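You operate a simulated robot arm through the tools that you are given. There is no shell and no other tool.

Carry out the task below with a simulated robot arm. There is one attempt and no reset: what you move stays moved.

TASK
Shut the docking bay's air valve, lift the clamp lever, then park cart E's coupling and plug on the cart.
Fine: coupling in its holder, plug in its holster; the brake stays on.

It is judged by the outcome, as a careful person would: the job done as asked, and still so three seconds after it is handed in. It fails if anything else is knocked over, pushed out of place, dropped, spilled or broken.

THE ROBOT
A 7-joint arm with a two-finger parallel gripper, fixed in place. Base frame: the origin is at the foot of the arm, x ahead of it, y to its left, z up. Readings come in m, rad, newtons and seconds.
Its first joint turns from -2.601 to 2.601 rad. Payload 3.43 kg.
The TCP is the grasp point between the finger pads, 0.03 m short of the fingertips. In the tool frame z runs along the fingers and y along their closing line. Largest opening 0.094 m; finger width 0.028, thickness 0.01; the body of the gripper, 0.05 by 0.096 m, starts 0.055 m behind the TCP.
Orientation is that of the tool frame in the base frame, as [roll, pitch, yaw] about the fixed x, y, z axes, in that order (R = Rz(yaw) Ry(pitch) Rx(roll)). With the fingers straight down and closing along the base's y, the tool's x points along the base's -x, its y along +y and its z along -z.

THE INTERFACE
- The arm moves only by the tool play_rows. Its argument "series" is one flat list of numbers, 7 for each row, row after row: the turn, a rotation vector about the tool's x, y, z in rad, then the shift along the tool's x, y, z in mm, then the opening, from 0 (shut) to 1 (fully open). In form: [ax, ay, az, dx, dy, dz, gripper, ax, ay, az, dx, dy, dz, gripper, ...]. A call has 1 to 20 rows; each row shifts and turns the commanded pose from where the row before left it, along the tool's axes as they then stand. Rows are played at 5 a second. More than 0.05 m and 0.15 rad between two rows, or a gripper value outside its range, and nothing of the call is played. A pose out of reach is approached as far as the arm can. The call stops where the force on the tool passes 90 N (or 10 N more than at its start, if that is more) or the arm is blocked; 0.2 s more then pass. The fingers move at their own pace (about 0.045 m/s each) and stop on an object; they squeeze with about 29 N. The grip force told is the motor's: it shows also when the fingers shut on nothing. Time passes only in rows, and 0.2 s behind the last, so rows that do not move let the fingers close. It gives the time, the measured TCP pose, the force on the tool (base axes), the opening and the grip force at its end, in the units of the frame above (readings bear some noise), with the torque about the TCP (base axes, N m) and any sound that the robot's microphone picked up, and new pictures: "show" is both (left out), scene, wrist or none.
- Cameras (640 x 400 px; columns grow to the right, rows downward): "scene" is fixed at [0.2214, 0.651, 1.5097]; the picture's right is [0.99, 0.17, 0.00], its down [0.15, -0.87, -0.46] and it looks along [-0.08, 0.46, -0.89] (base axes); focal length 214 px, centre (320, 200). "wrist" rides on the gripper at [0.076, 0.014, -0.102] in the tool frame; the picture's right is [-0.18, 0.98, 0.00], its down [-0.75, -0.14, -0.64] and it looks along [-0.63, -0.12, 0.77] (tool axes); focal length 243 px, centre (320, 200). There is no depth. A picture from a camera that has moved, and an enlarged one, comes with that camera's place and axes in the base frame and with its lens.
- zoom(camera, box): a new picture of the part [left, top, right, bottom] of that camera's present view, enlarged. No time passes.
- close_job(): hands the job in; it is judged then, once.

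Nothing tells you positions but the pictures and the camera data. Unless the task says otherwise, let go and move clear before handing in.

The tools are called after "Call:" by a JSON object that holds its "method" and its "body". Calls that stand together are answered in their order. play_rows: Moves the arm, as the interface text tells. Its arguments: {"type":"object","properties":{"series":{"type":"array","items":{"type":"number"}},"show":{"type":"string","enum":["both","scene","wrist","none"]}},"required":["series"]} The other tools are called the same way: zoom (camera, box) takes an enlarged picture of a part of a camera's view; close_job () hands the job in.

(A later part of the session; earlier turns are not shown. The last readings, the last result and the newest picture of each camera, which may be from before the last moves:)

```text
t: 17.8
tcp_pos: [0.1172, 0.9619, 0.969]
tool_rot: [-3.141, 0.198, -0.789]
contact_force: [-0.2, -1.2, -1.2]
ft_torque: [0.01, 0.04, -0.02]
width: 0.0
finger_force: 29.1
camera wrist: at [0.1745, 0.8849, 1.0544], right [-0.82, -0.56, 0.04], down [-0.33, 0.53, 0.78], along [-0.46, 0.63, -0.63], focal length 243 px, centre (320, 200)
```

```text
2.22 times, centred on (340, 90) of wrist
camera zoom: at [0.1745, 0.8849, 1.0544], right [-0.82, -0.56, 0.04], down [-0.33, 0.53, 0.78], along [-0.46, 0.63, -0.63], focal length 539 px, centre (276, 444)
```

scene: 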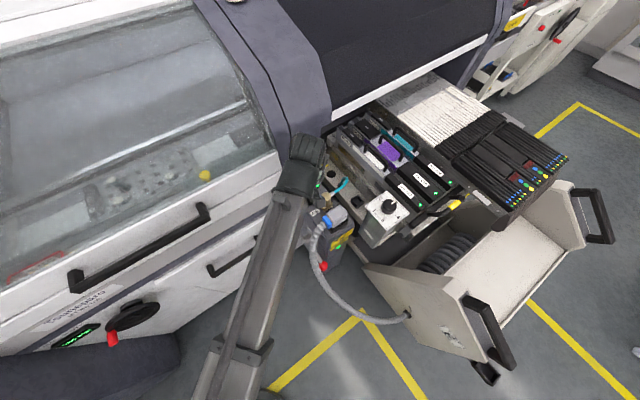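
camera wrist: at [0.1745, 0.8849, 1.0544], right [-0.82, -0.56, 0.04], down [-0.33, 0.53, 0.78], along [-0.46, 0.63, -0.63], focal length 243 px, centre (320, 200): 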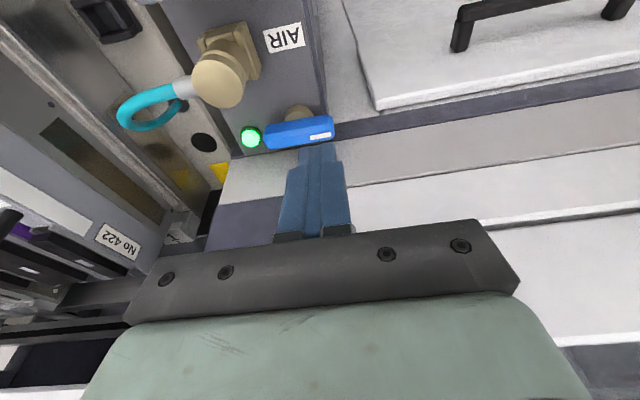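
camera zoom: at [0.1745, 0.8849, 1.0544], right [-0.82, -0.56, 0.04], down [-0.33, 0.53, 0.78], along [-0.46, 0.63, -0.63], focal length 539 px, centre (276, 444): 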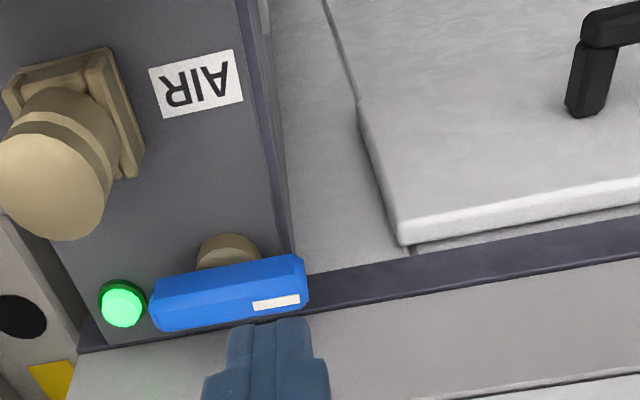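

The handle now lies square across the post: the air valve is shut. Next is the clamp lever; I'll retreat from the post, turn the gripper, and then lay it horizontal to lift the lever from underneath, below the hose.

Call:
{"method": "play_rows", "body": {"series": [0, 0, 0, 23.3, 38.7, -1.5, 0, 0, 0, 0, 23.3, 38.7, -1.5, 0, 0, 0, 0, 23.3, 38.7, -1.5, 0, 0, 0, 0, 23.3, 38.7, -1.5, 0, 0, 0, 0, 23.3, 38.7, -1.5, 0, 0, 0, 0, 23.3, 38.7, -1.5, 0, 0, 0.1, 0, 0, 0, 0, 0, 0, 0.1, 0, 0, 0, 0, 0, 0, 0, 0.143, 0, 0, 0, 0, 0, 0, 0.143, 0, 0, 0, 0, 0, 0, 0.143, 0, 0, 0, 0, 0, 0, 0.143, 0, 0, 0, 0, 0, 0, 0.143, 0, 0, 0, 0, 0, 0, 0.143, 0, 0, 0, 0, 0, 0, 0.143, 0, 0, 0, 0, 0, 0, 0.143, 0, 0, 0, 0, 0, 0, 0.143, 0, 0, 0, 0, 0, 0, 0.143, 0, 0, 0, 0, 0, 0, 0.143, 0, 0, 0, 0], "show": "both"}}

```text
t: 21.8
tcp_pos: [0.0511, 0.6984, 0.9492]
tool_rot: [-3.141, 0.0, -2.366]
contact_force: [0.6, -0.8, 1.0]
ft_torque: [0.0, 0.02, 0.01]
width: 0.0
finger_force: 29.4
camera wrist: at [-0.012, 0.6564, 1.0528], right [-0.56, 0.83, 0.0], down [0.64, 0.43, 0.64], along [0.53, 0.36, -0.77], focal length 243 px, centre (320, 200)
```

scene: 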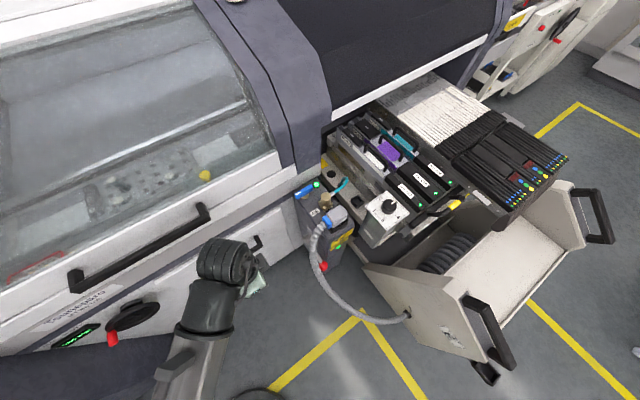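
wrist: 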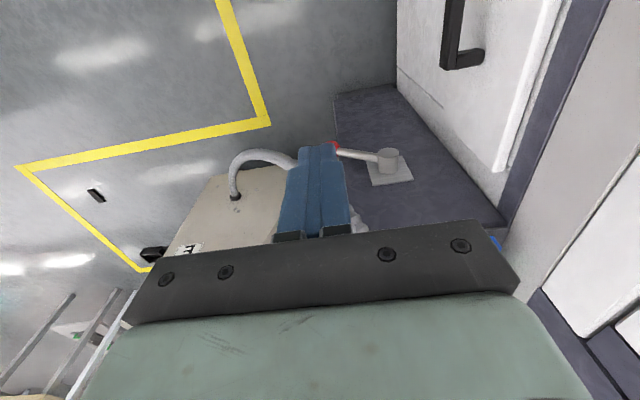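

The wrist camera now sees the lever, its hub and base plate on the post's side. I'll zoom in to refine their positions.

Call:
{"method": "zoom", "body": {"camera": "wrist", "box": [310, 80, 510, 240]}}

Call:
{"method": "zoom", "body": {"camera": "scene", "box": [285, 165, 385, 285]}}

```text
2.50 times, centred on (410, 160) of wrist
camera zoom: at [-0.012, 0.6564, 1.0528], right [-0.56, 0.83, 0.0], down [0.64, 0.43, 0.64], along [0.53, 0.36, -0.77], focal length 606 px, centre (95, 300)
```

zoom: 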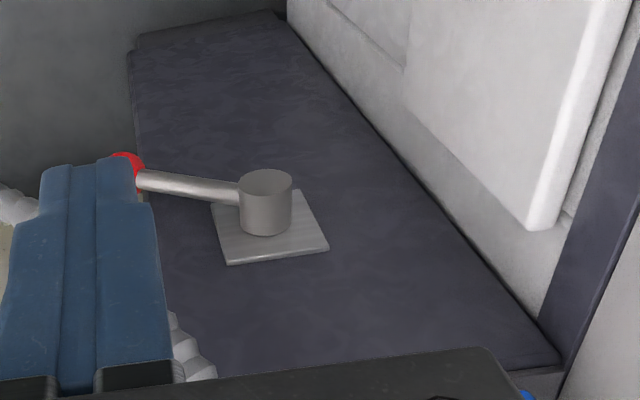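

```text
3.33 times, centred on (335, 225) of scene
camera zoom: at [0.2214, 0.651, 1.5097], right [0.99, 0.17, 0.0], down [0.15, -0.87, -0.46], along [-0.08, 0.46, -0.89], focal length 715 px, centre (270, 117)
```

zoom: 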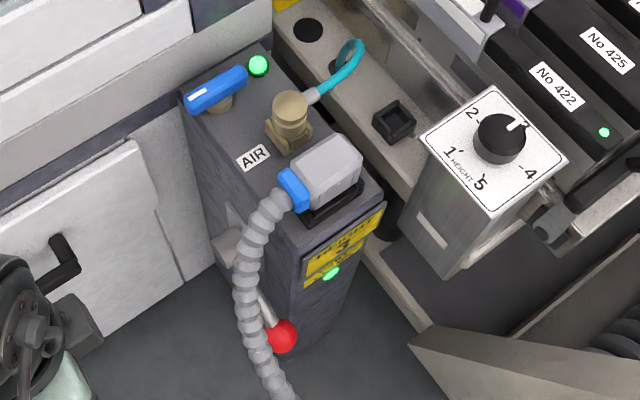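

Hub cap at about (0.116, 0.918, 0.605) with the rod sloping about 37° down. I'll tip the gripper to horizontal, pointing at the post's side face.

Call:
{"method": "play_rows", "body": {"series": [0, -0.1428, 0, 0, 0, 0, 0, 0, -0.1428, 0, 0, 0, 0, 0, 0, -0.1428, 0, 0, 0, 0, 0, 0, -0.1428, 0, 0, 0, 0, 0, 0, -0.1428, 0, 0, 0, 0, 0, 0, -0.1428, 0, 0, 0, 0, 0, 0, -0.1428, 0, 0, 0, 0, 0, 0, -0.1428, 0, 0, 0, 0, 0, 0, -0.1428, 0, 0, 0, 0, 0, 0, -0.1428, 0, 0, 0, 0, 0, 0, -0.1428, 0, 0, 0, 0, 0], "show": "both"}}

```text
t: 24.2
tcp_pos: [0.0514, 0.6995, 0.9508]
tool_rot: [0.63, 1.569, 1.406]
contact_force: [-0.3, 0.3, 0.2]
ft_torque: [0.02, 0.01, 0.0]
width: 0.0
finger_force: 28.7
camera wrist: at [-0.0312, 0.637, 0.8737], right [-0.69, 0.7, 0.19], down [-0.36, -0.55, 0.75], along [0.63, 0.45, 0.63], focal length 243 px, centre (320, 200)
```

scene: 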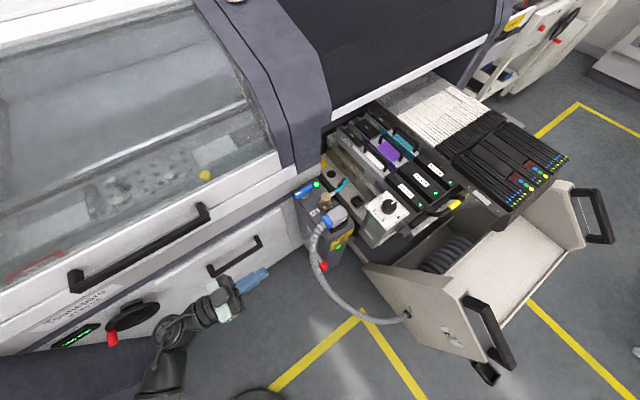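
wrist: 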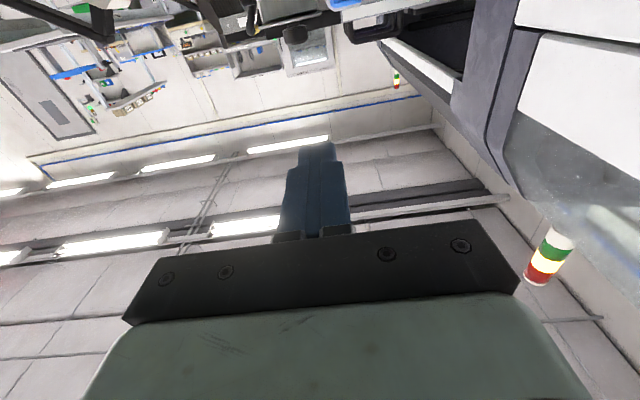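

The gripper is horizontal and pointing at azimuth 45°. I'll now lower it to just below the lever's rod height, still 12 cm short of the lever plane.

Call:
{"method": "play_rows", "body": {"series": [0, 0, 0, 42.6, 5, 7.3, 0, 0, 0, 0, 42.6, 5, 7.3, 0, 0, 0, 0, 42.6, 5, 7.3, 0, 0, 0, 0, 42.6, 5, 7.3, 0, 0, 0, 0, 42.6, 5, 7.3, 0, 0, 0, 0, 42.6, 5, 7.3, 0, 0, 0, 0, 42.6, 5, 7.3, 0, 0, 0, 0, 42.6, 5, 7.3, 0, 0, 0, 0, 42.6, 5, 7.3, 0, 0, 0, 0, 42.6, 5, 7.3, 0, 0, 0, 0, 0, 0, 0, 0], "show": "both"}}

Call:
{"method": "zoom", "body": {"camera": "scene", "box": [230, 190, 370, 300]}}

Call:
{"method": "zoom", "body": {"camera": "wrist", "box": [160, 0, 500, 240]}}

```text
t: 26.6
tcp_pos: [0.0661, 0.7846, 0.5215]
tool_rot: [0.906, 1.571, 1.686]
contact_force: [-1.0, -0.1, -0.3]
ft_torque: [-0.02, 0.0, -0.02]
width: 0.0
finger_force: 28.8
camera wrist: at [-0.0157, 0.7231, 0.4459], right [-0.69, 0.7, 0.18], down [-0.36, -0.55, 0.75], along [0.63, 0.45, 0.63], focal length 243 px, centre (320, 200)
```

scene: 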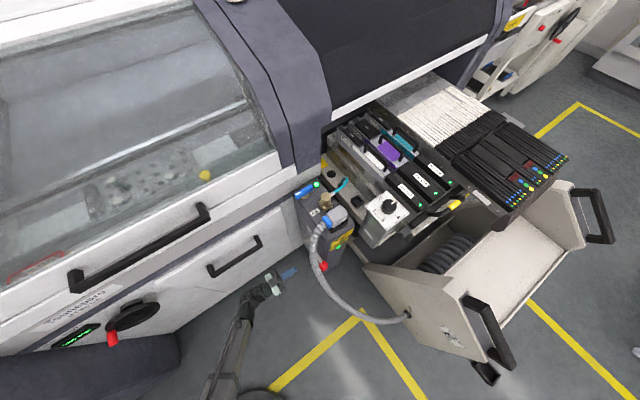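
wrist: 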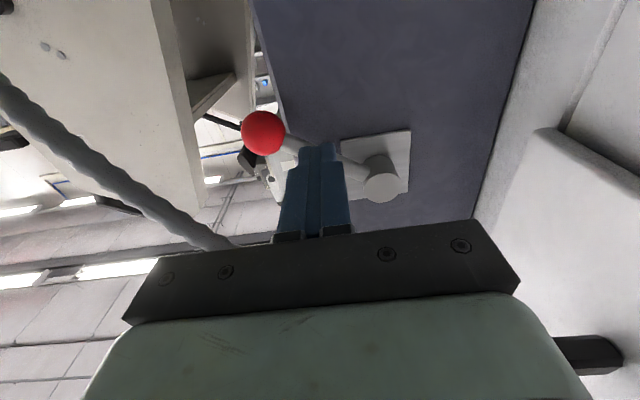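

```text
3.64 times, centred on (300, 245) of scene
camera zoom: at [0.2214, 0.651, 1.5097], right [0.99, 0.17, 0.0], down [0.15, -0.87, -0.46], along [-0.08, 0.46, -0.89], focal length 780 px, centre (393, 36)
```

zoom: 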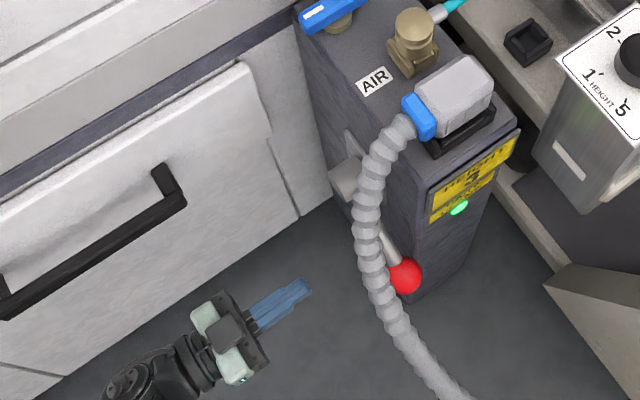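

```text
1.67 times, centred on (330, 120) of wrist
camera zoom: at [-0.0157, 0.7231, 0.4459], right [-0.69, 0.7, 0.18], down [-0.36, -0.55, 0.75], along [0.63, 0.45, 0.63], focal length 404 px, centre (303, 333)
```

zoom: 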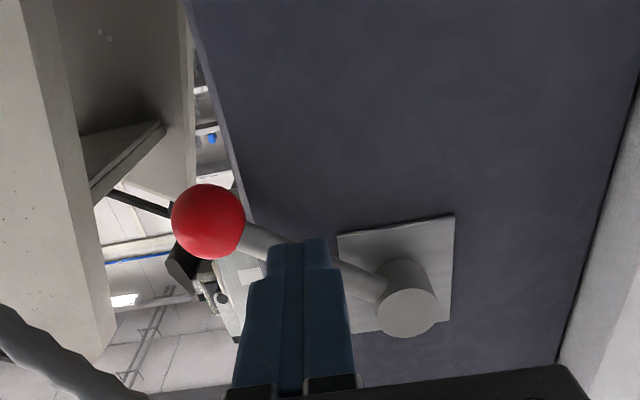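

The fingers are aligned about 4 cm below the rod. I'll advance along the tool axis until the fingertips are under the rod, short of the base plate.

Call:
{"method": "play_rows", "body": {"series": [0, 0, 0, 0, 0, 30, 0, 0, 0, 0, 0, 0, 30, 0, 0, 0, 0, 0, 0, 30, 0, 0, 0, 0, 0, 0, 20, 0, 0, 0, 0, 0, 0, 13, 0, 0, 0, 0, 0, 0, 0, 0], "show": "both"}}

Call:
{"method": "zoom", "body": {"camera": "scene", "box": [270, 190, 370, 290]}}

Call:
{"method": "zoom", "body": {"camera": "wrist", "box": [200, 80, 480, 260]}}

```text
t: 28.0
tcp_pos: [0.1544, 0.8719, 0.5224]
tool_rot: [0.352, 1.571, 1.133]
contact_force: [0.7, -1.0, -0.3]
ft_torque: [0.0, 0.0, 0.01]
width: 0.0001
finger_force: 28.6
camera wrist: at [0.0725, 0.81, 0.4472], right [-0.69, 0.7, 0.18], down [-0.36, -0.55, 0.75], along [0.63, 0.46, 0.63], focal length 243 px, centre (320, 200)
```

scene: 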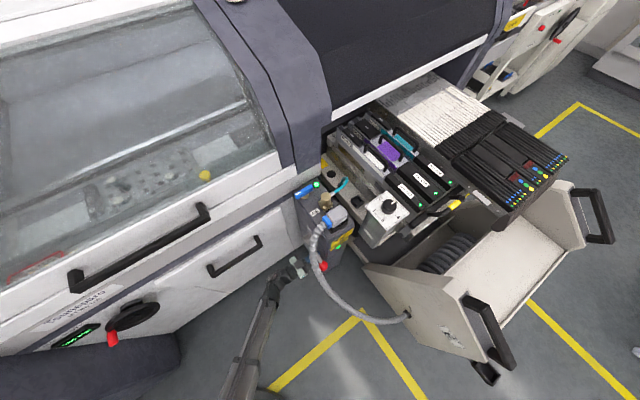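
wrist: 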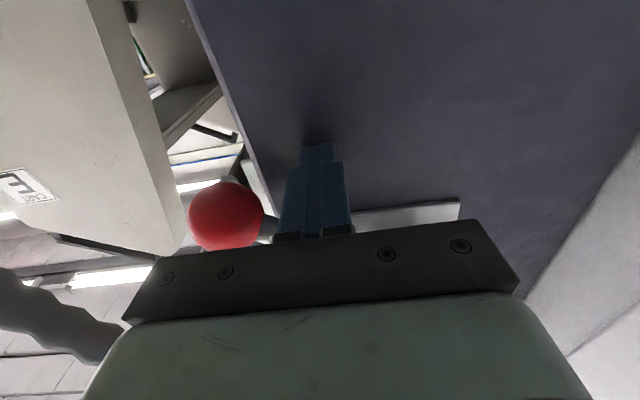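

```text
4.00 times, centred on (320, 240) of scene
camera zoom: at [0.2214, 0.651, 1.5097], right [0.99, 0.17, 0.0], down [0.15, -0.87, -0.46], along [-0.08, 0.46, -0.89], focal length 858 px, centre (320, 40)
```

zoom: 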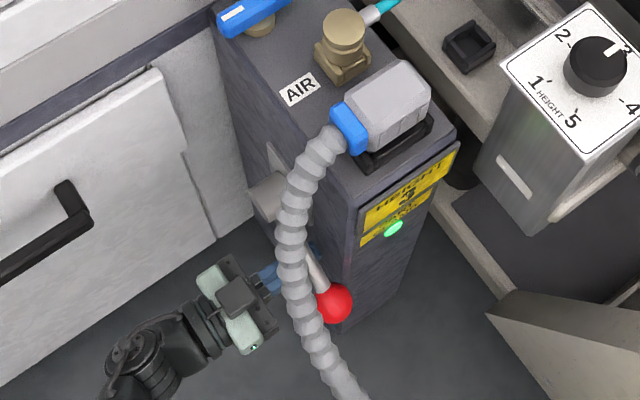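

```text
2.22 times, centred on (340, 170) of wrist
camera zoom: at [0.0725, 0.81, 0.4472], right [-0.69, 0.7, 0.18], down [-0.36, -0.55, 0.75], along [0.63, 0.46, 0.63], focal length 539 px, centre (276, 267)
```

zoom: 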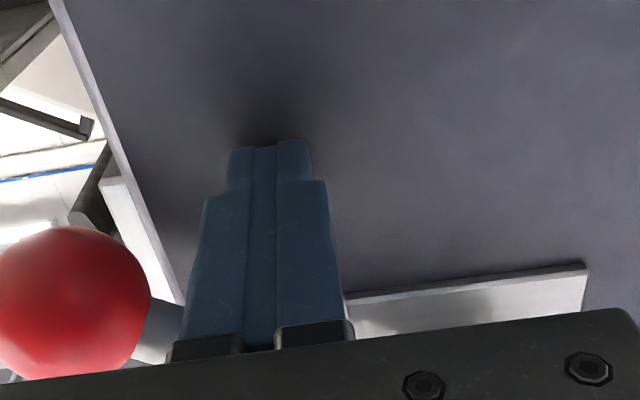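

The fingers are under the rod with no contact force. I'll lift upward in small steps.

Call:
{"method": "play_rows", "body": {"series": [0, 0, 0, -8, 0, 0, 0, 0, 0, 0, -8, 0, 0, 0, 0, 0, 0, -8, 0, 0, 0, 0, 0, 0, -8, 0, 0, 0, 0, 0, 0, -8, 0, 0, 0, 0, 0, 0, -8, 0, 0, 0, 0, 0, 0, -8, 0, 0, 0, 0, 0, 0, 0, 0, 0, 0], "show": "both"}}

Call:
{"method": "zoom", "body": {"camera": "scene", "box": [270, 190, 370, 290]}}

```text
t: 29.8
tcp_pos: [0.1559, 0.8741, 0.5797]
tool_rot: [1.853, 1.569, 2.635]
contact_force: [0.1, -2.4, -5.9]
ft_torque: [0.1, 0.05, -0.02]
width: 0.0
finger_force: 28.7
camera wrist: at [0.0729, 0.8115, 0.5043], right [-0.69, 0.7, 0.18], down [-0.36, -0.55, 0.75], along [0.63, 0.46, 0.63], focal length 243 px, centre (320, 200)
```

scene: 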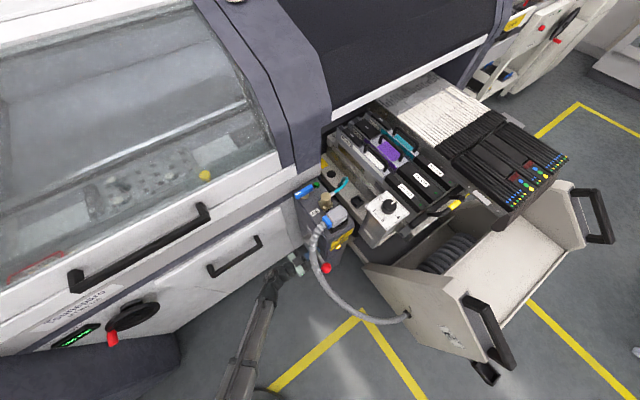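
wrist: 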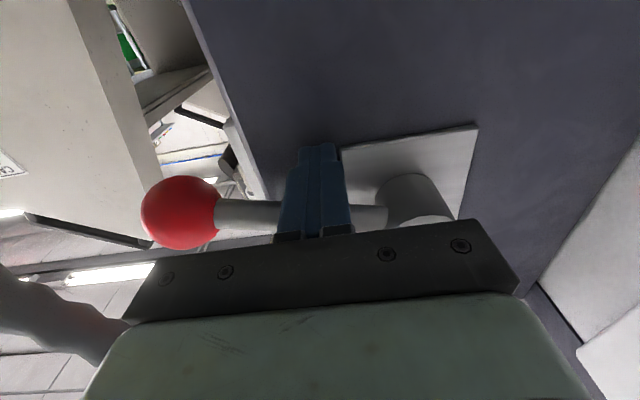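

```text
4.00 times, centred on (320, 240) of scene
camera zoom: at [0.2214, 0.651, 1.5097], right [0.99, 0.17, 0.0], down [0.15, -0.87, -0.46], along [-0.08, 0.46, -0.89], focal length 858 px, centre (320, 40)
```

zoom: 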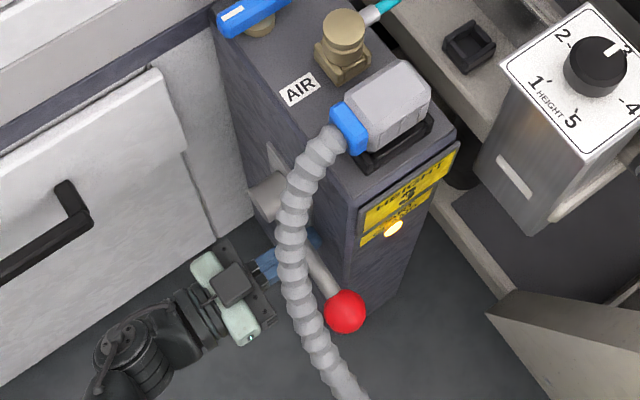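

The lever is rising and the clamp light has changed from green to amber. I'll keep lifting toward its stop.

Call:
{"method": "play_rows", "body": {"series": [0, 0, 0, -8, 0, 0, 0, 0, 0, 0, -8, 0, 0, 0, 0, 0, 0, -8, 0.5, 0, 0, 0, 0, 0, -8, 1, 0, 0, 0, 0, 0, -8, 2, 0, 0, 0, 0, 0, 0, 0, 0, 0], "show": "both"}}

Call:
{"method": "zoom", "body": {"camera": "scene", "box": [270, 190, 370, 290]}}

```text
t: 31.2
tcp_pos: [0.1525, 0.8751, 0.6223]
tool_rot: [-0.003, 1.569, 0.775]
contact_force: [-0.1, -0.1, -0.1]
ft_torque: [0.0, -0.01, -0.04]
width: 0.0
finger_force: 29.3
camera wrist: at [0.0706, 0.8136, 0.5458], right [-0.69, 0.7, 0.18], down [-0.36, -0.55, 0.75], along [0.63, 0.45, 0.63], focal length 243 px, centre (320, 200)
```

scene: 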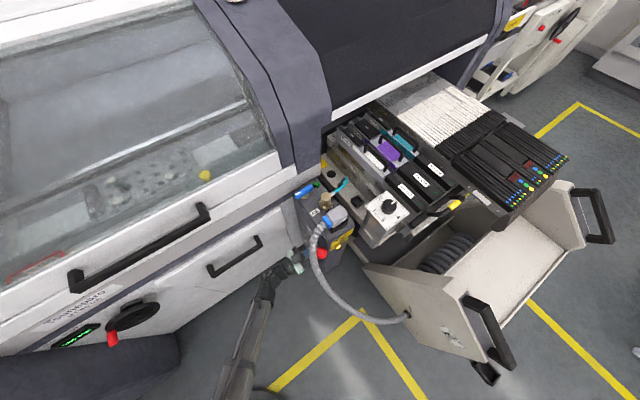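
wrist: 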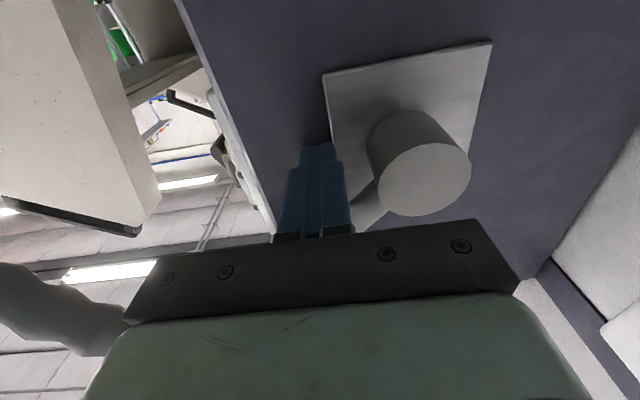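

```text
4.00 times, centred on (320, 240) of scene
camera zoom: at [0.2214, 0.651, 1.5097], right [0.99, 0.17, 0.0], down [0.15, -0.87, -0.46], along [-0.08, 0.46, -0.89], focal length 858 px, centre (320, 40)
```

zoom: 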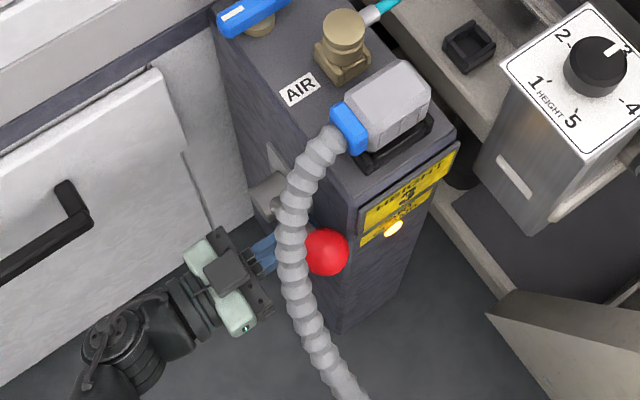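

The lever now points up about 40° and stays put. I'll keep following its arc upward to find the end stop.

Call:
{"method": "play_rows", "body": {"series": [0, 0, 0, -7, 1, 0, 0, 0, 0, 0, -7, 1.4, 0, 0, 0, 0, 0, -7, 1.6, 0, 0, 0, 0, 0, -7, 2, 0, 0, 0, 0, 0, 0, 0, 0, 0], "show": "both"}}

Call:
{"method": "zoom", "body": {"camera": "scene", "box": [270, 190, 370, 290]}}

```text
t: 32.0
tcp_pos: [0.1518, 0.8747, 0.6298]
tool_rot: [2.919, 1.545, -2.592]
contact_force: [0.4, -7.5, -6.9]
ft_torque: [0.01, -0.03, 0.07]
width: 0.0
finger_force: 29.6
stopped in row 4: the force on the tool passed its limit at 102 N (the readings are from after the stop); the commanded pose is now the measured one
camera wrist: at [0.0677, 0.8117, 0.5564], right [-0.68, 0.71, 0.19], down [-0.35, -0.54, 0.77], along [0.64, 0.46, 0.61], focal length 243 px, centre (320, 200)
```

scene: 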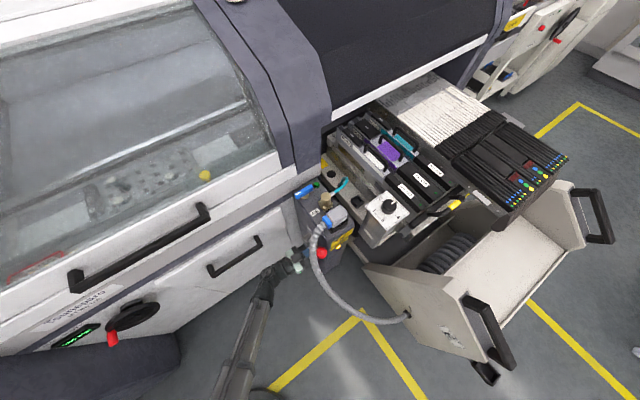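
wrist: 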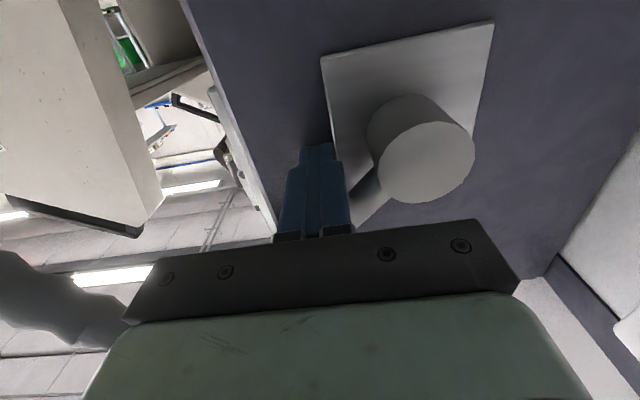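

```text
4.00 times, centred on (320, 240) of scene
camera zoom: at [0.2214, 0.651, 1.5097], right [0.99, 0.17, 0.0], down [0.15, -0.87, -0.46], along [-0.08, 0.46, -0.89], focal length 858 px, centre (320, 40)
```

zoom: 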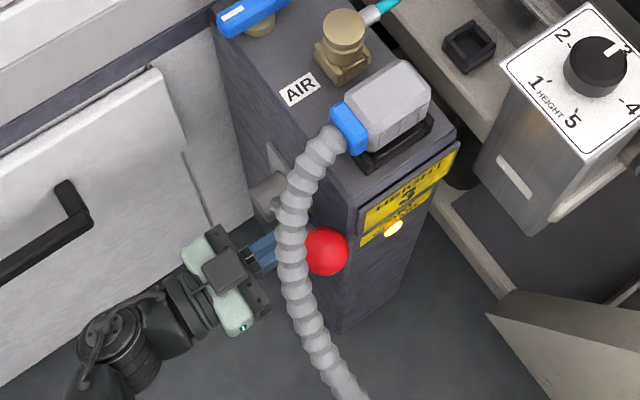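

The lever met its upper stop (the force rose) and the clamp light is amber, so the clamp is released. I'll ease down, back straight out, and check that the lever stays up.

Call:
{"method": "play_rows", "body": {"series": [0, 0, 0, 10, 0, 0, 0, 0, 0, 0, 10, 0, 0, 0, 0, 0, 0, 0, 0, -25, 0, 0, 0, 0, 0, 0, -35, 0, 0, 0, 0, 0, 0, -40, 0, 0, 0, 0, 0, 0, -40, 0, 0, 0, 0, 0, 0, -40, 0], "show": "both"}}

Call:
{"method": "zoom", "body": {"camera": "scene", "box": [270, 190, 370, 290]}}

Call:
{"method": "zoom", "body": {"camera": "wrist", "box": [160, 0, 500, 240]}}

```text
t: 33.6
tcp_pos: [0.0245, 0.7494, 0.6139]
tool_rot: [2.929, 1.549, -2.583]
contact_force: [1.0, 0.2, -0.2]
ft_torque: [0.02, -0.03, 0.01]
width: 0.0
finger_force: 29.0
camera wrist: at [-0.0606, 0.6866, 0.5407], right [-0.68, 0.71, 0.19], down [-0.35, -0.54, 0.77], along [0.64, 0.46, 0.61], focal length 243 px, centre (320, 200)
```

scene: 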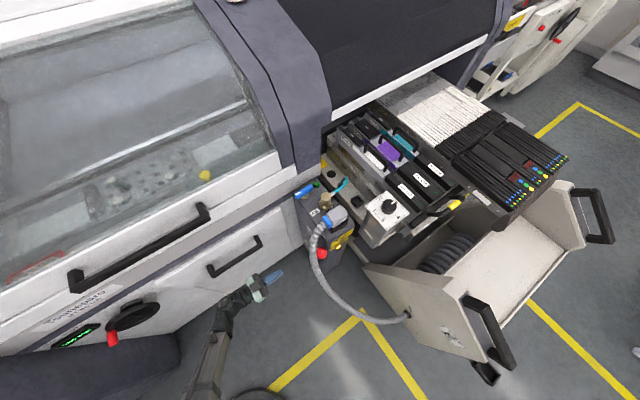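
wrist: 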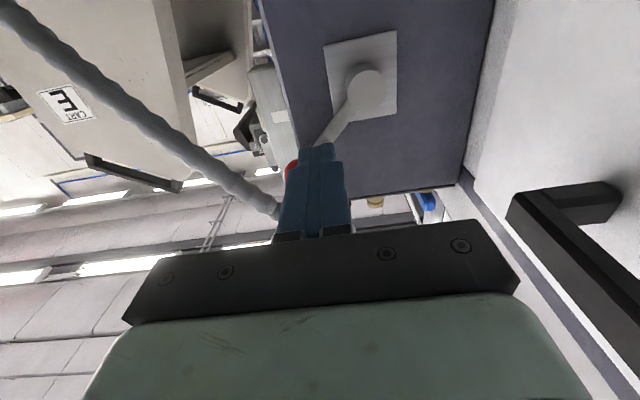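

```text
4.00 times, centred on (320, 240) of scene
camera zoom: at [0.2214, 0.651, 1.5097], right [0.99, 0.17, 0.0], down [0.15, -0.87, -0.46], along [-0.08, 0.46, -0.89], focal length 858 px, centre (320, 40)
```

zoom: 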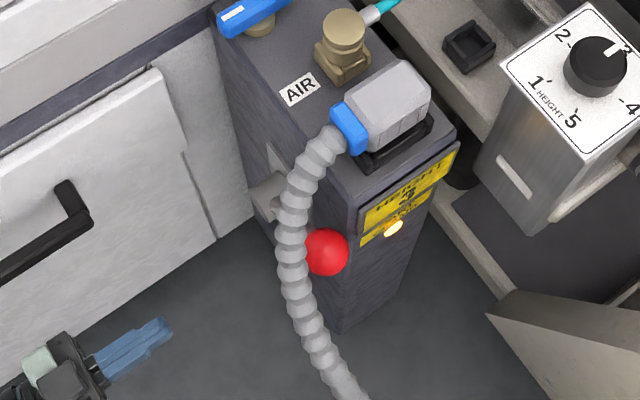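

```text
1.67 times, centred on (330, 120) of wrist
camera zoom: at [-0.0606, 0.6866, 0.5407], right [-0.68, 0.71, 0.19], down [-0.35, -0.54, 0.77], along [0.64, 0.46, 0.61], focal length 404 px, centre (303, 333)
```

zoom: 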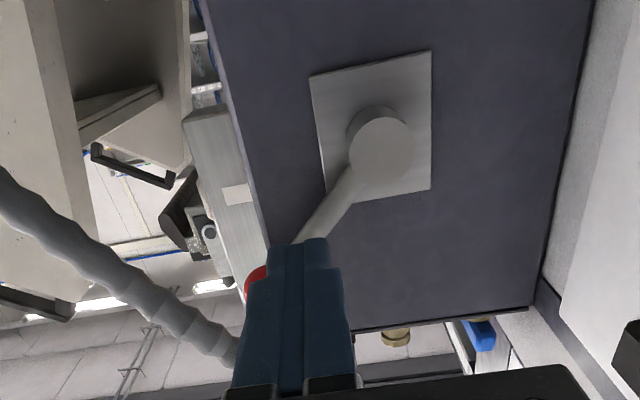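

The lever stays up and the clamp light is amber. Now for the coupling: I'll rise clear of everything, turn the tool back to pointing down with the fingers closing along the post's length, and open it.

Call:
{"method": "play_rows", "body": {"series": [0, 0, 0, -48, 0, -4, 0, 0, 0, 0, -48, 0, -4, 0, 0, 0, 0, -48, 0, 0, 0, 0, 0, 0, -48, 0, 0, 0, 0, 0, 0, -48, 0, 0, 0, 0, 0, 0, -48, 0, 0, 0, 0, 0, 0, -48, 0, 0, 0, 0, 0, 0, -48, 0, 0, 0, 0, 0.1409, 0, 0, 0, 0, 0.3, 0, 0.1409, 0, 0, 0, 0, 0.6, 0, 0.1409, 0, 0, 0, 0, 0.7, 0, 0.1409, 0, 0, 0, 0, 0.7, 0, 0.1409, 0, 0, 0, 0, 0.7, 0, 0.1409, 0, 0, 0, 0, 0.7, 0, 0.1409, 0, 0, 0, 0, 0.7, 0, 0.1409, 0, 0, 0, 0, 0.7, 0, 0.1409, 0, 0, 0, 0, 0.7, 0, 0.1409, 0, 0, 0, 0, 0.7, 0, 0.1409, 0, 0, 0, 0, 0.7], "show": "both"}}

```text
t: 37.6
tcp_pos: [0.0241, 0.7483, 0.9981]
tool_rot: [3.135, -0.004, -2.368]
contact_force: [-0.2, 0.2, -0.2]
ft_torque: [-0.02, 0.0, 0.01]
width: 0.0658
finger_force: 0.0
camera wrist: at [-0.0385, 0.7052, 1.1015], right [-0.56, 0.83, 0.0], down [0.64, 0.43, 0.64], along [0.53, 0.36, -0.77], focal length 243 px, centre (320, 200)
```

scene: 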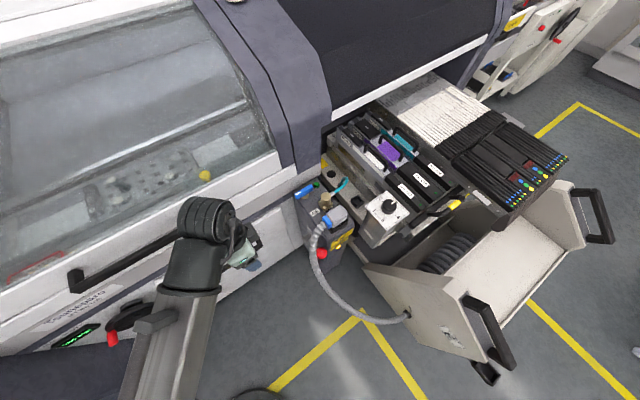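
wrist: 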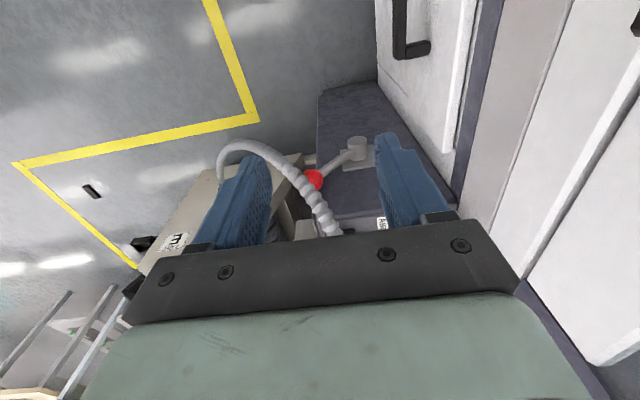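

The tool is pointing down again with a 66 mm opening. I'll move over the post toward the coupling at a safe height to get a close look at it and the cart's cup.

Call:
{"method": "play_rows", "body": {"series": [0, 0, -0.012, -46.2, 11.3, -4.4, 0.7, 0, 0, 0, -46.2, 11.3, -4.4, 0.7, 0, 0, 0, -46.2, 11.3, -4.4, 0.7, 0, 0, 0, -46.2, 11.3, -4.4, 0.7, 0, 0, 0, -46.2, 11.3, -4.4, 0.7, 0, 0, 0, 0, 0, 0, 0.7], "show": "both"}}

Call:
{"method": "zoom", "body": {"camera": "wrist", "box": [200, 20, 440, 220]}}

```text
t: 39.0
tcp_pos: [0.1493, 0.9493, 1.0225]
tool_rot: [3.137, -0.001, -2.356]
contact_force: [-0.7, -1.3, -0.5]
ft_torque: [0.01, 0.01, -0.01]
width: 0.0661
finger_force: 0.1
camera wrist: at [0.0864, 0.9056, 1.1255], right [-0.57, 0.82, 0.0], down [0.64, 0.43, 0.64], along [0.53, 0.36, -0.77], focal length 243 px, centre (320, 200)
```

scene: 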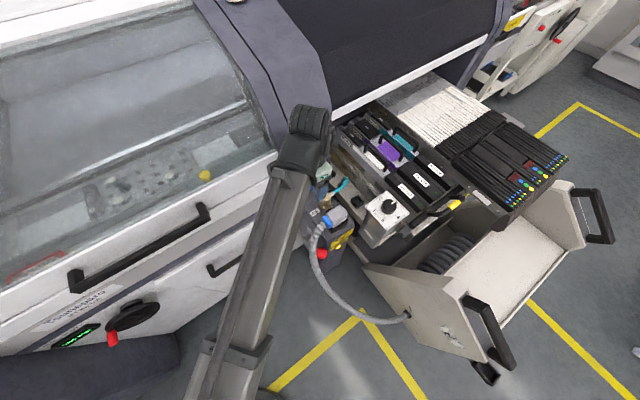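
wrist: 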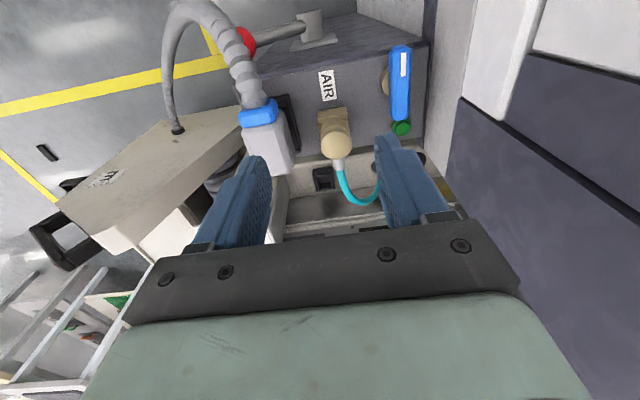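

```text
2.00 times, centred on (320, 120) of wrist
camera zoom: at [0.0864, 0.9056, 1.1255], right [-0.57, 0.82, 0.0], down [0.64, 0.43, 0.64], along [0.53, 0.36, -0.77], focal length 485 px, centre (320, 360)
```

zoom: 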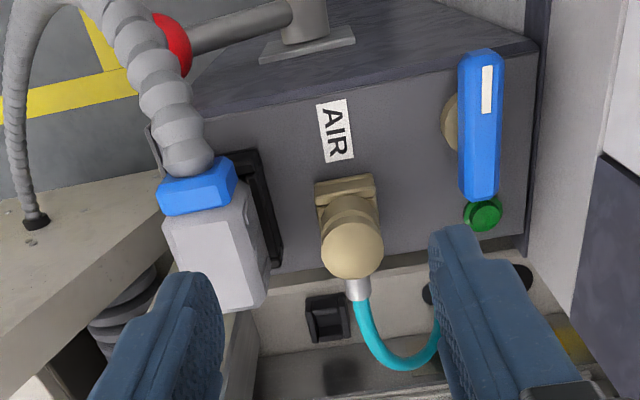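

The green air lamp has gone out, which fits the valve being shut. The coupling top is at about (0.184, 0.995, 0.866) and the cart's black cup at about (0.302, 1.061, 0.746); I'll look at the cup from above and test the reach there before gripping anything.

Call:
{"method": "play_rows", "body": {"series": [0, 0, 0, -40, -7, 0, 0.7, 0, 0, 0, -40, -7, 0, 0.7, 0, 0, 0, -40, -7, 0, 0.7, 0, 0, 0, 0, 0, 0, 0.7], "show": "both"}}

Call:
{"method": "zoom", "body": {"camera": "wrist", "box": [220, 40, 420, 200]}}

```text
t: 40.0
tcp_pos: [0.252, 1.0213, 1.0213]
tool_rot: [3.137, -0.001, -2.356]
contact_force: [0.3, 0.2, -0.5]
ft_torque: [-0.01, 0.0, -0.01]
width: 0.0661
finger_force: 0.1
camera wrist: at [0.1882, 0.9771, 1.1236], right [-0.57, 0.82, 0.0], down [0.64, 0.43, 0.64], along [0.53, 0.36, -0.77], focal length 243 px, centre (320, 200)
```

scene: 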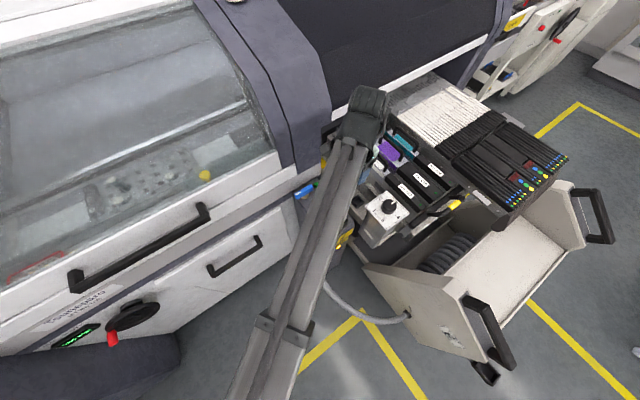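
wrist: 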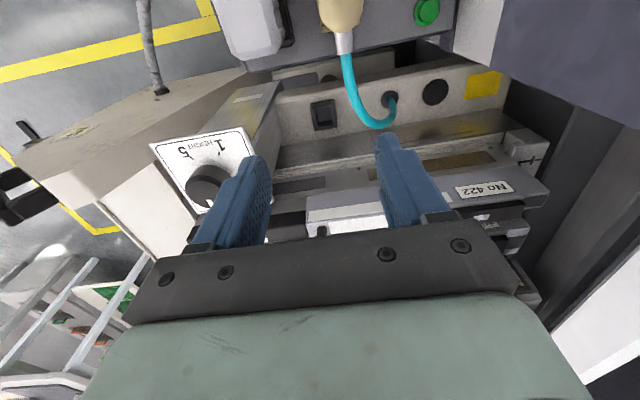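

```text
2.50 times, centred on (320, 120) of wrist
camera zoom: at [0.1882, 0.9771, 1.1236], right [-0.57, 0.82, 0.0], down [0.64, 0.43, 0.64], along [0.53, 0.36, -0.77], focal length 606 px, centre (320, 400)
```

zoom: 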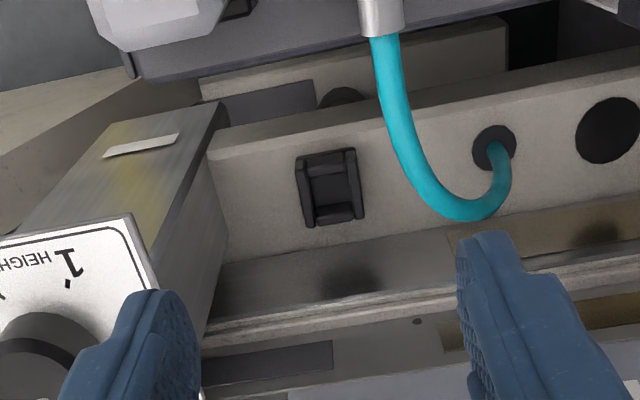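

Reach is fine so far (1.05 m out). The cup is at about (0.300, 1.061, 0.746), roughly 40 mm square. I'll move over it and lower part-way to check reach and clearance.

Call:
{"method": "play_rows", "body": {"series": [0, 0, 0, -15, 0, 10, 0.7, 0, 0, 0, -15, 0, 20, 0.7, 0, 0, 0, -15, -1, 30, 0.7, 0, 0, 0, -12, -1, 30, 0.7, 0, 0, 0, 0, 0, 0, 0.7], "show": "both"}}

Call:
{"method": "zoom", "body": {"camera": "wrist", "box": [220, 40, 420, 200]}}

```text
t: 41.2
tcp_pos: [0.2883, 1.058, 0.9299]
tool_rot: [3.138, 0.0, -2.355]
contact_force: [0.1, 0.2, 0.0]
ft_torque: [-0.01, 0.01, -0.04]
width: 0.0659
finger_force: 0.1
camera wrist: at [0.2251, 1.0142, 1.0336], right [-0.57, 0.82, 0.01], down [0.64, 0.43, 0.64], along [0.53, 0.37, -0.77], focal length 243 px, centre (320, 200)
```

scene: 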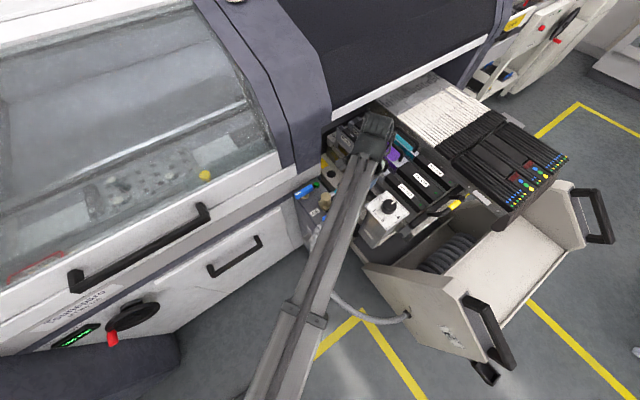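
wrist: 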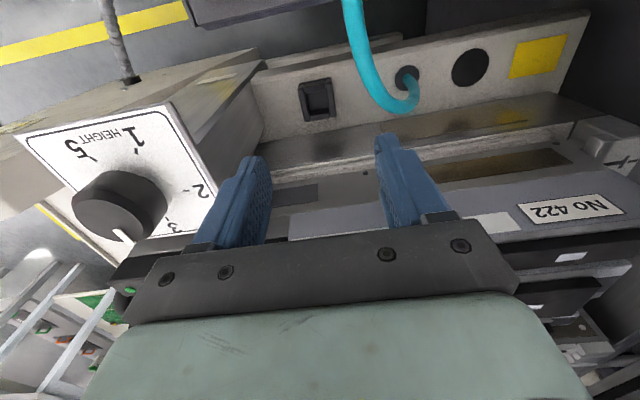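

```text
2.50 times, centred on (320, 120) of wrist
camera zoom: at [0.2251, 1.0142, 1.0336], right [-0.57, 0.82, 0.01], down [0.64, 0.43, 0.64], along [0.53, 0.37, -0.77], focal length 606 px, centre (320, 400)
```

zoom: 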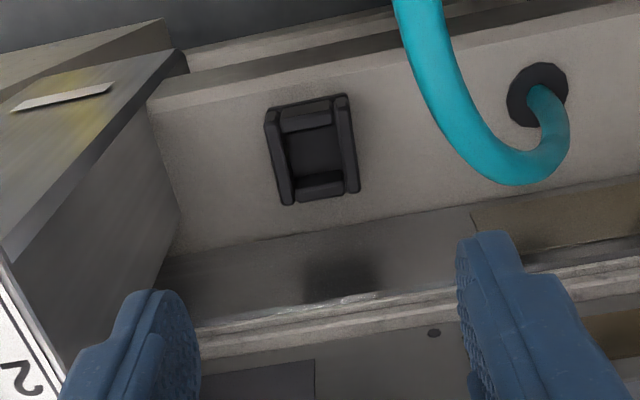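

I can reach over the cup. The cart beam is at z≈0.729 and the post top at z≈0.80. I'll lean the tool a little so its body clears the feeders, and test descending toward the cup while still empty.

Call:
{"method": "play_rows", "body": {"series": [0, -0.125, 0, 0, 0, 0, 0.7, 0, -0.125, 0, 0, 0, 0, 0.7, 0, 0, 0, 4.8, -1, 27.2, 0.7, 0, 0, 0, 4.8, -1, 27.2, 0.7, 0, 0, 0, 4.8, -1, 27.2, 0.7, 0, 0, 0, 4.8, -1, 27.2, 0.7, 0, 0, 0, 0, 0, 0, 0.7], "show": "both"}}

Call:
{"method": "zoom", "body": {"camera": "wrist", "box": [200, 60, 440, 240]}}

```text
t: 42.9
tcp_pos: [0.2975, 1.0644, 0.8201]
tool_rot: [3.136, 0.249, -2.358]
contact_force: [-0.2, 0.9, 0.2]
ft_torque: [-0.03, -0.01, 0.0]
width: 0.0658
finger_force: 0.0
camera wrist: at [0.218, 1.0042, 0.9015], right [-0.57, 0.82, 0.05], down [0.51, 0.3, 0.81], along [0.65, 0.48, -0.59], focal length 243 px, centre (320, 200)
```

scene: 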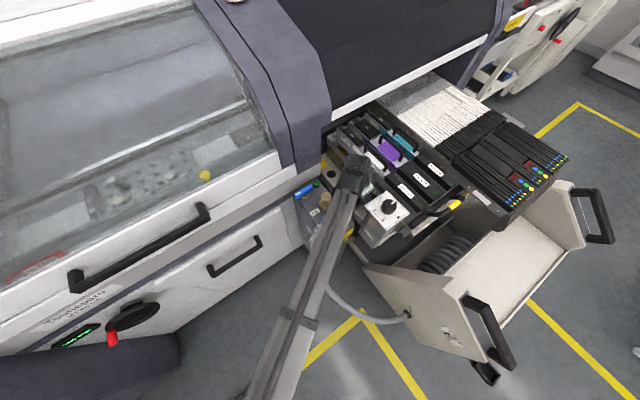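
wrist: 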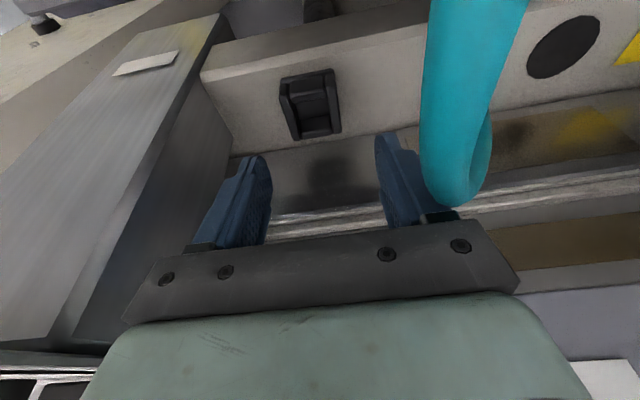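

```text
2.22 times, centred on (320, 150) of wrist
camera zoom: at [0.218, 1.0042, 0.9015], right [-0.57, 0.82, 0.05], down [0.51, 0.3, 0.81], along [0.65, 0.48, -0.59], focal length 539 px, centre (320, 311)
```

zoom: 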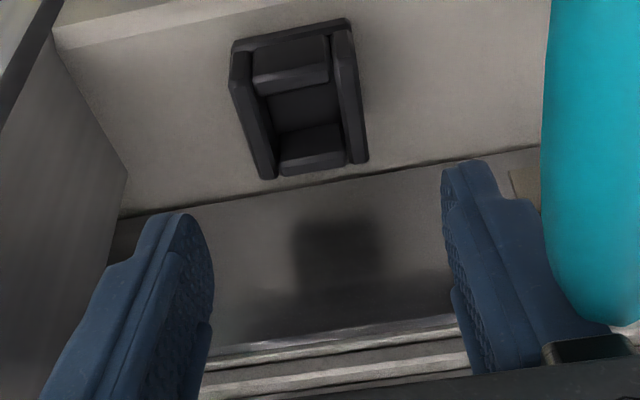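

The reach and clearance over the cup are good. Now I'll go back up and over to the coupling and look at it closely before gripping.

Call:
{"method": "play_rows", "body": {"series": [0, 0, 0, -10.7, 0, -42, 0.7, 0, 0, 0, -10.7, 0, -42, 0.7, 0, 0, 0, -10.7, 0, -42, 0.7, 0, 0, 0, 41.8, 10.4, -10.7, 0.7, 0, 0, 0, 41.8, 10.4, -10.7, 0.7, 0, 0, 0, 41.8, 10.4, -10.7, 0.7, 0, 0, 0, 0, 0, 0, 0.7], "show": "both"}}

Call:
{"method": "zoom", "body": {"camera": "wrist", "box": [200, 20, 440, 220]}}

```text
t: 44.5
tcp_pos: [0.1847, 0.9933, 0.9516]
tool_rot: [3.137, 0.249, -2.358]
contact_force: [0.0, -0.1, -0.1]
ft_torque: [0.01, 0.0, -0.04]
width: 0.0659
finger_force: 0.2
camera wrist: at [0.1056, 0.9329, 1.0324], right [-0.57, 0.82, 0.05], down [0.51, 0.3, 0.81], along [0.65, 0.48, -0.59], focal length 243 px, centre (320, 200)
```

scene: 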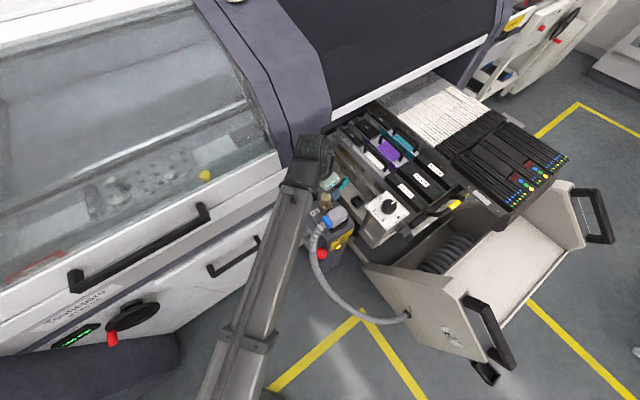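
wrist: 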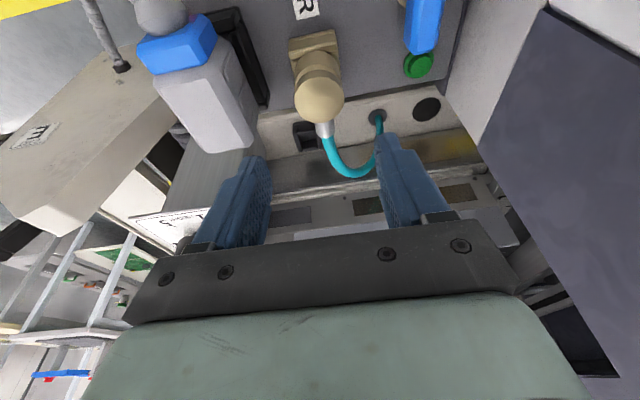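

```text
2.00 times, centred on (320, 120) of wrist
camera zoom: at [0.1056, 0.9329, 1.0324], right [-0.57, 0.82, 0.05], down [0.51, 0.3, 0.81], along [0.65, 0.48, -0.59], focal length 485 px, centre (320, 360)
```

zoom: 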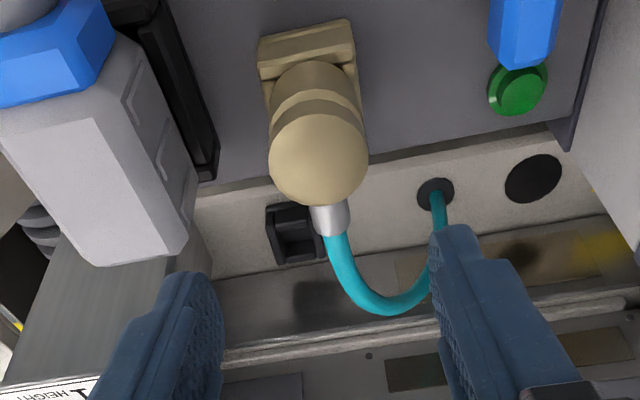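

The coupling is centred at (0.1845, 0.996) with its top at z≈0.866. I'll narrow the opening slightly to keep clear of the plug, and descend around the coupling.

Call:
{"method": "play_rows", "body": {"series": [0, 0, 0, 5.3, 0.5, 22.8, 0.61, 0, 0, 0, 5.3, 0.5, 22.8, 0.61, 0, 0, 0, 5.3, 0.5, 22.8, 0.61, 0, 0, 0, 5.3, 0.5, 22.8, 0.61, 0, 0, 0, 0, 0, 0, 0.61], "show": "both"}}

Call:
{"method": "zoom", "body": {"camera": "wrist", "box": [200, 80, 440, 260]}}

```text
t: 45.6
tcp_pos: [0.1839, 0.998, 0.858]
tool_rot: [3.137, 0.25, -2.358]
contact_force: [-0.2, -0.3, 0.2]
ft_torque: [0.0, -0.04, 0.0]
width: 0.0574
finger_force: 0.2
camera wrist: at [0.1044, 0.9369, 0.9386], right [-0.57, 0.82, 0.05], down [0.51, 0.3, 0.81], along [0.65, 0.48, -0.59], focal length 243 px, centre (320, 200)
```

scene: 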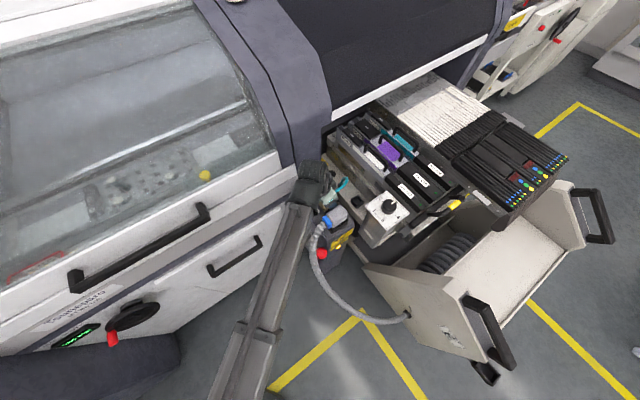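
wrist: 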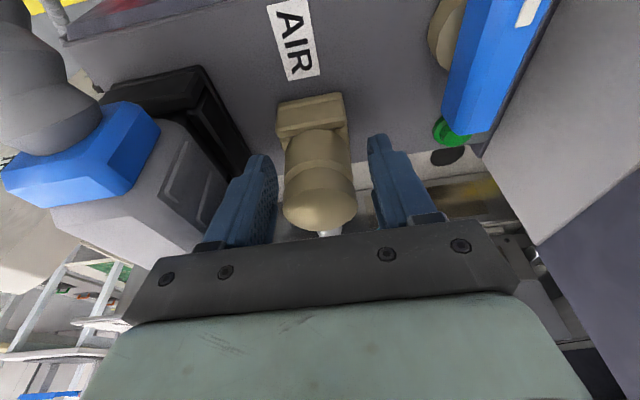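

```text
2.22 times, centred on (320, 170) of wrist
camera zoom: at [0.1044, 0.9369, 0.9386], right [-0.57, 0.82, 0.05], down [0.51, 0.3, 0.81], along [0.65, 0.48, -0.59], focal length 539 px, centre (320, 267)
```

zoom: 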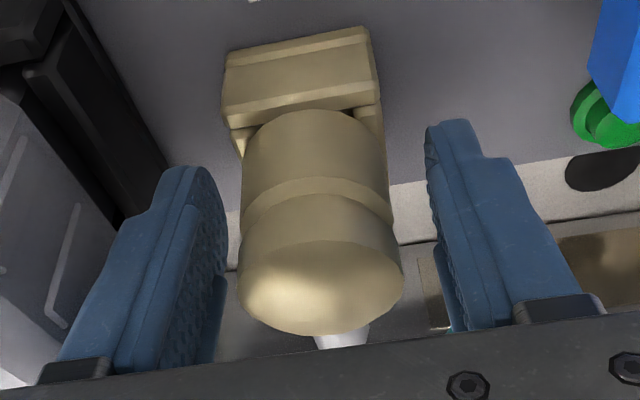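

The coupling sits centrally between the fingers, with the tips above the receptacle rim. I'll close on it.

Call:
{"method": "play_rows", "body": {"series": [0, 0, 0, 0, 0, 0, 0.3, 0, 0, 0, 0, 0, 0, 0.2, 0, 0, 0, 0, 0, 0, 0.1, 0, 0, 0, 0, 0, 0, 0.1, 0, 0, 0, 0, 0, 0, 0.1], "show": "wrist"}}

Call:
{"method": "zoom", "body": {"camera": "wrist", "box": [200, 80, 440, 260]}}

```text
t: 46.9
tcp_pos: [0.1847, 0.9974, 0.8581]
tool_rot: [3.137, 0.249, -2.358]
contact_force: [2.1, -1.6, -2.1]
ft_torque: [-0.14, -0.13, 0.05]
width: 0.0387
finger_force: 44.6
camera wrist: at [0.1046, 0.9368, 0.9387], right [-0.57, 0.82, 0.05], down [0.51, 0.3, 0.81], along [0.65, 0.48, -0.59], focal length 243 px, centre (320, 200)
```

wrist: 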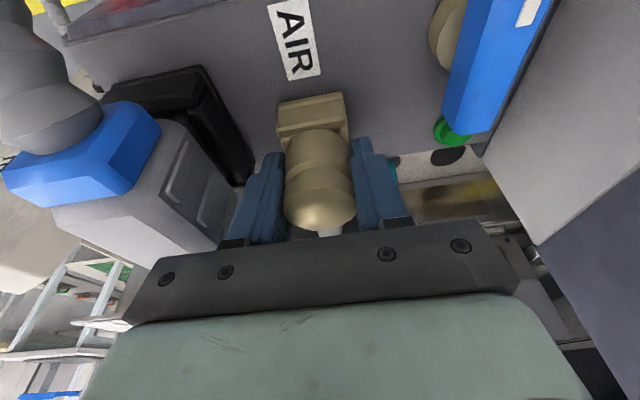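

```text
2.22 times, centred on (320, 170) of wrist
camera zoom: at [0.1046, 0.9368, 0.9387], right [-0.57, 0.82, 0.05], down [0.51, 0.3, 0.81], along [0.65, 0.48, -0.59], focal length 539 px, centre (320, 267)
```

zoom: 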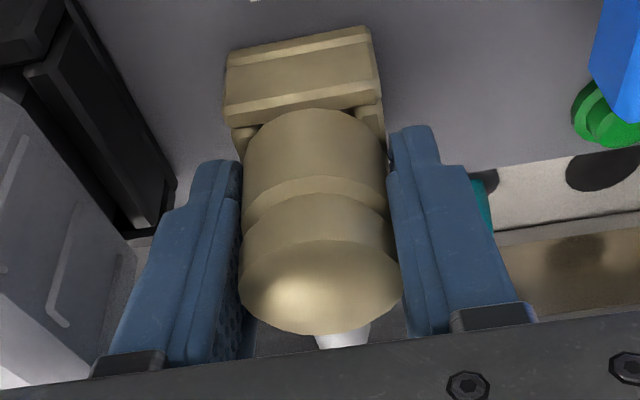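

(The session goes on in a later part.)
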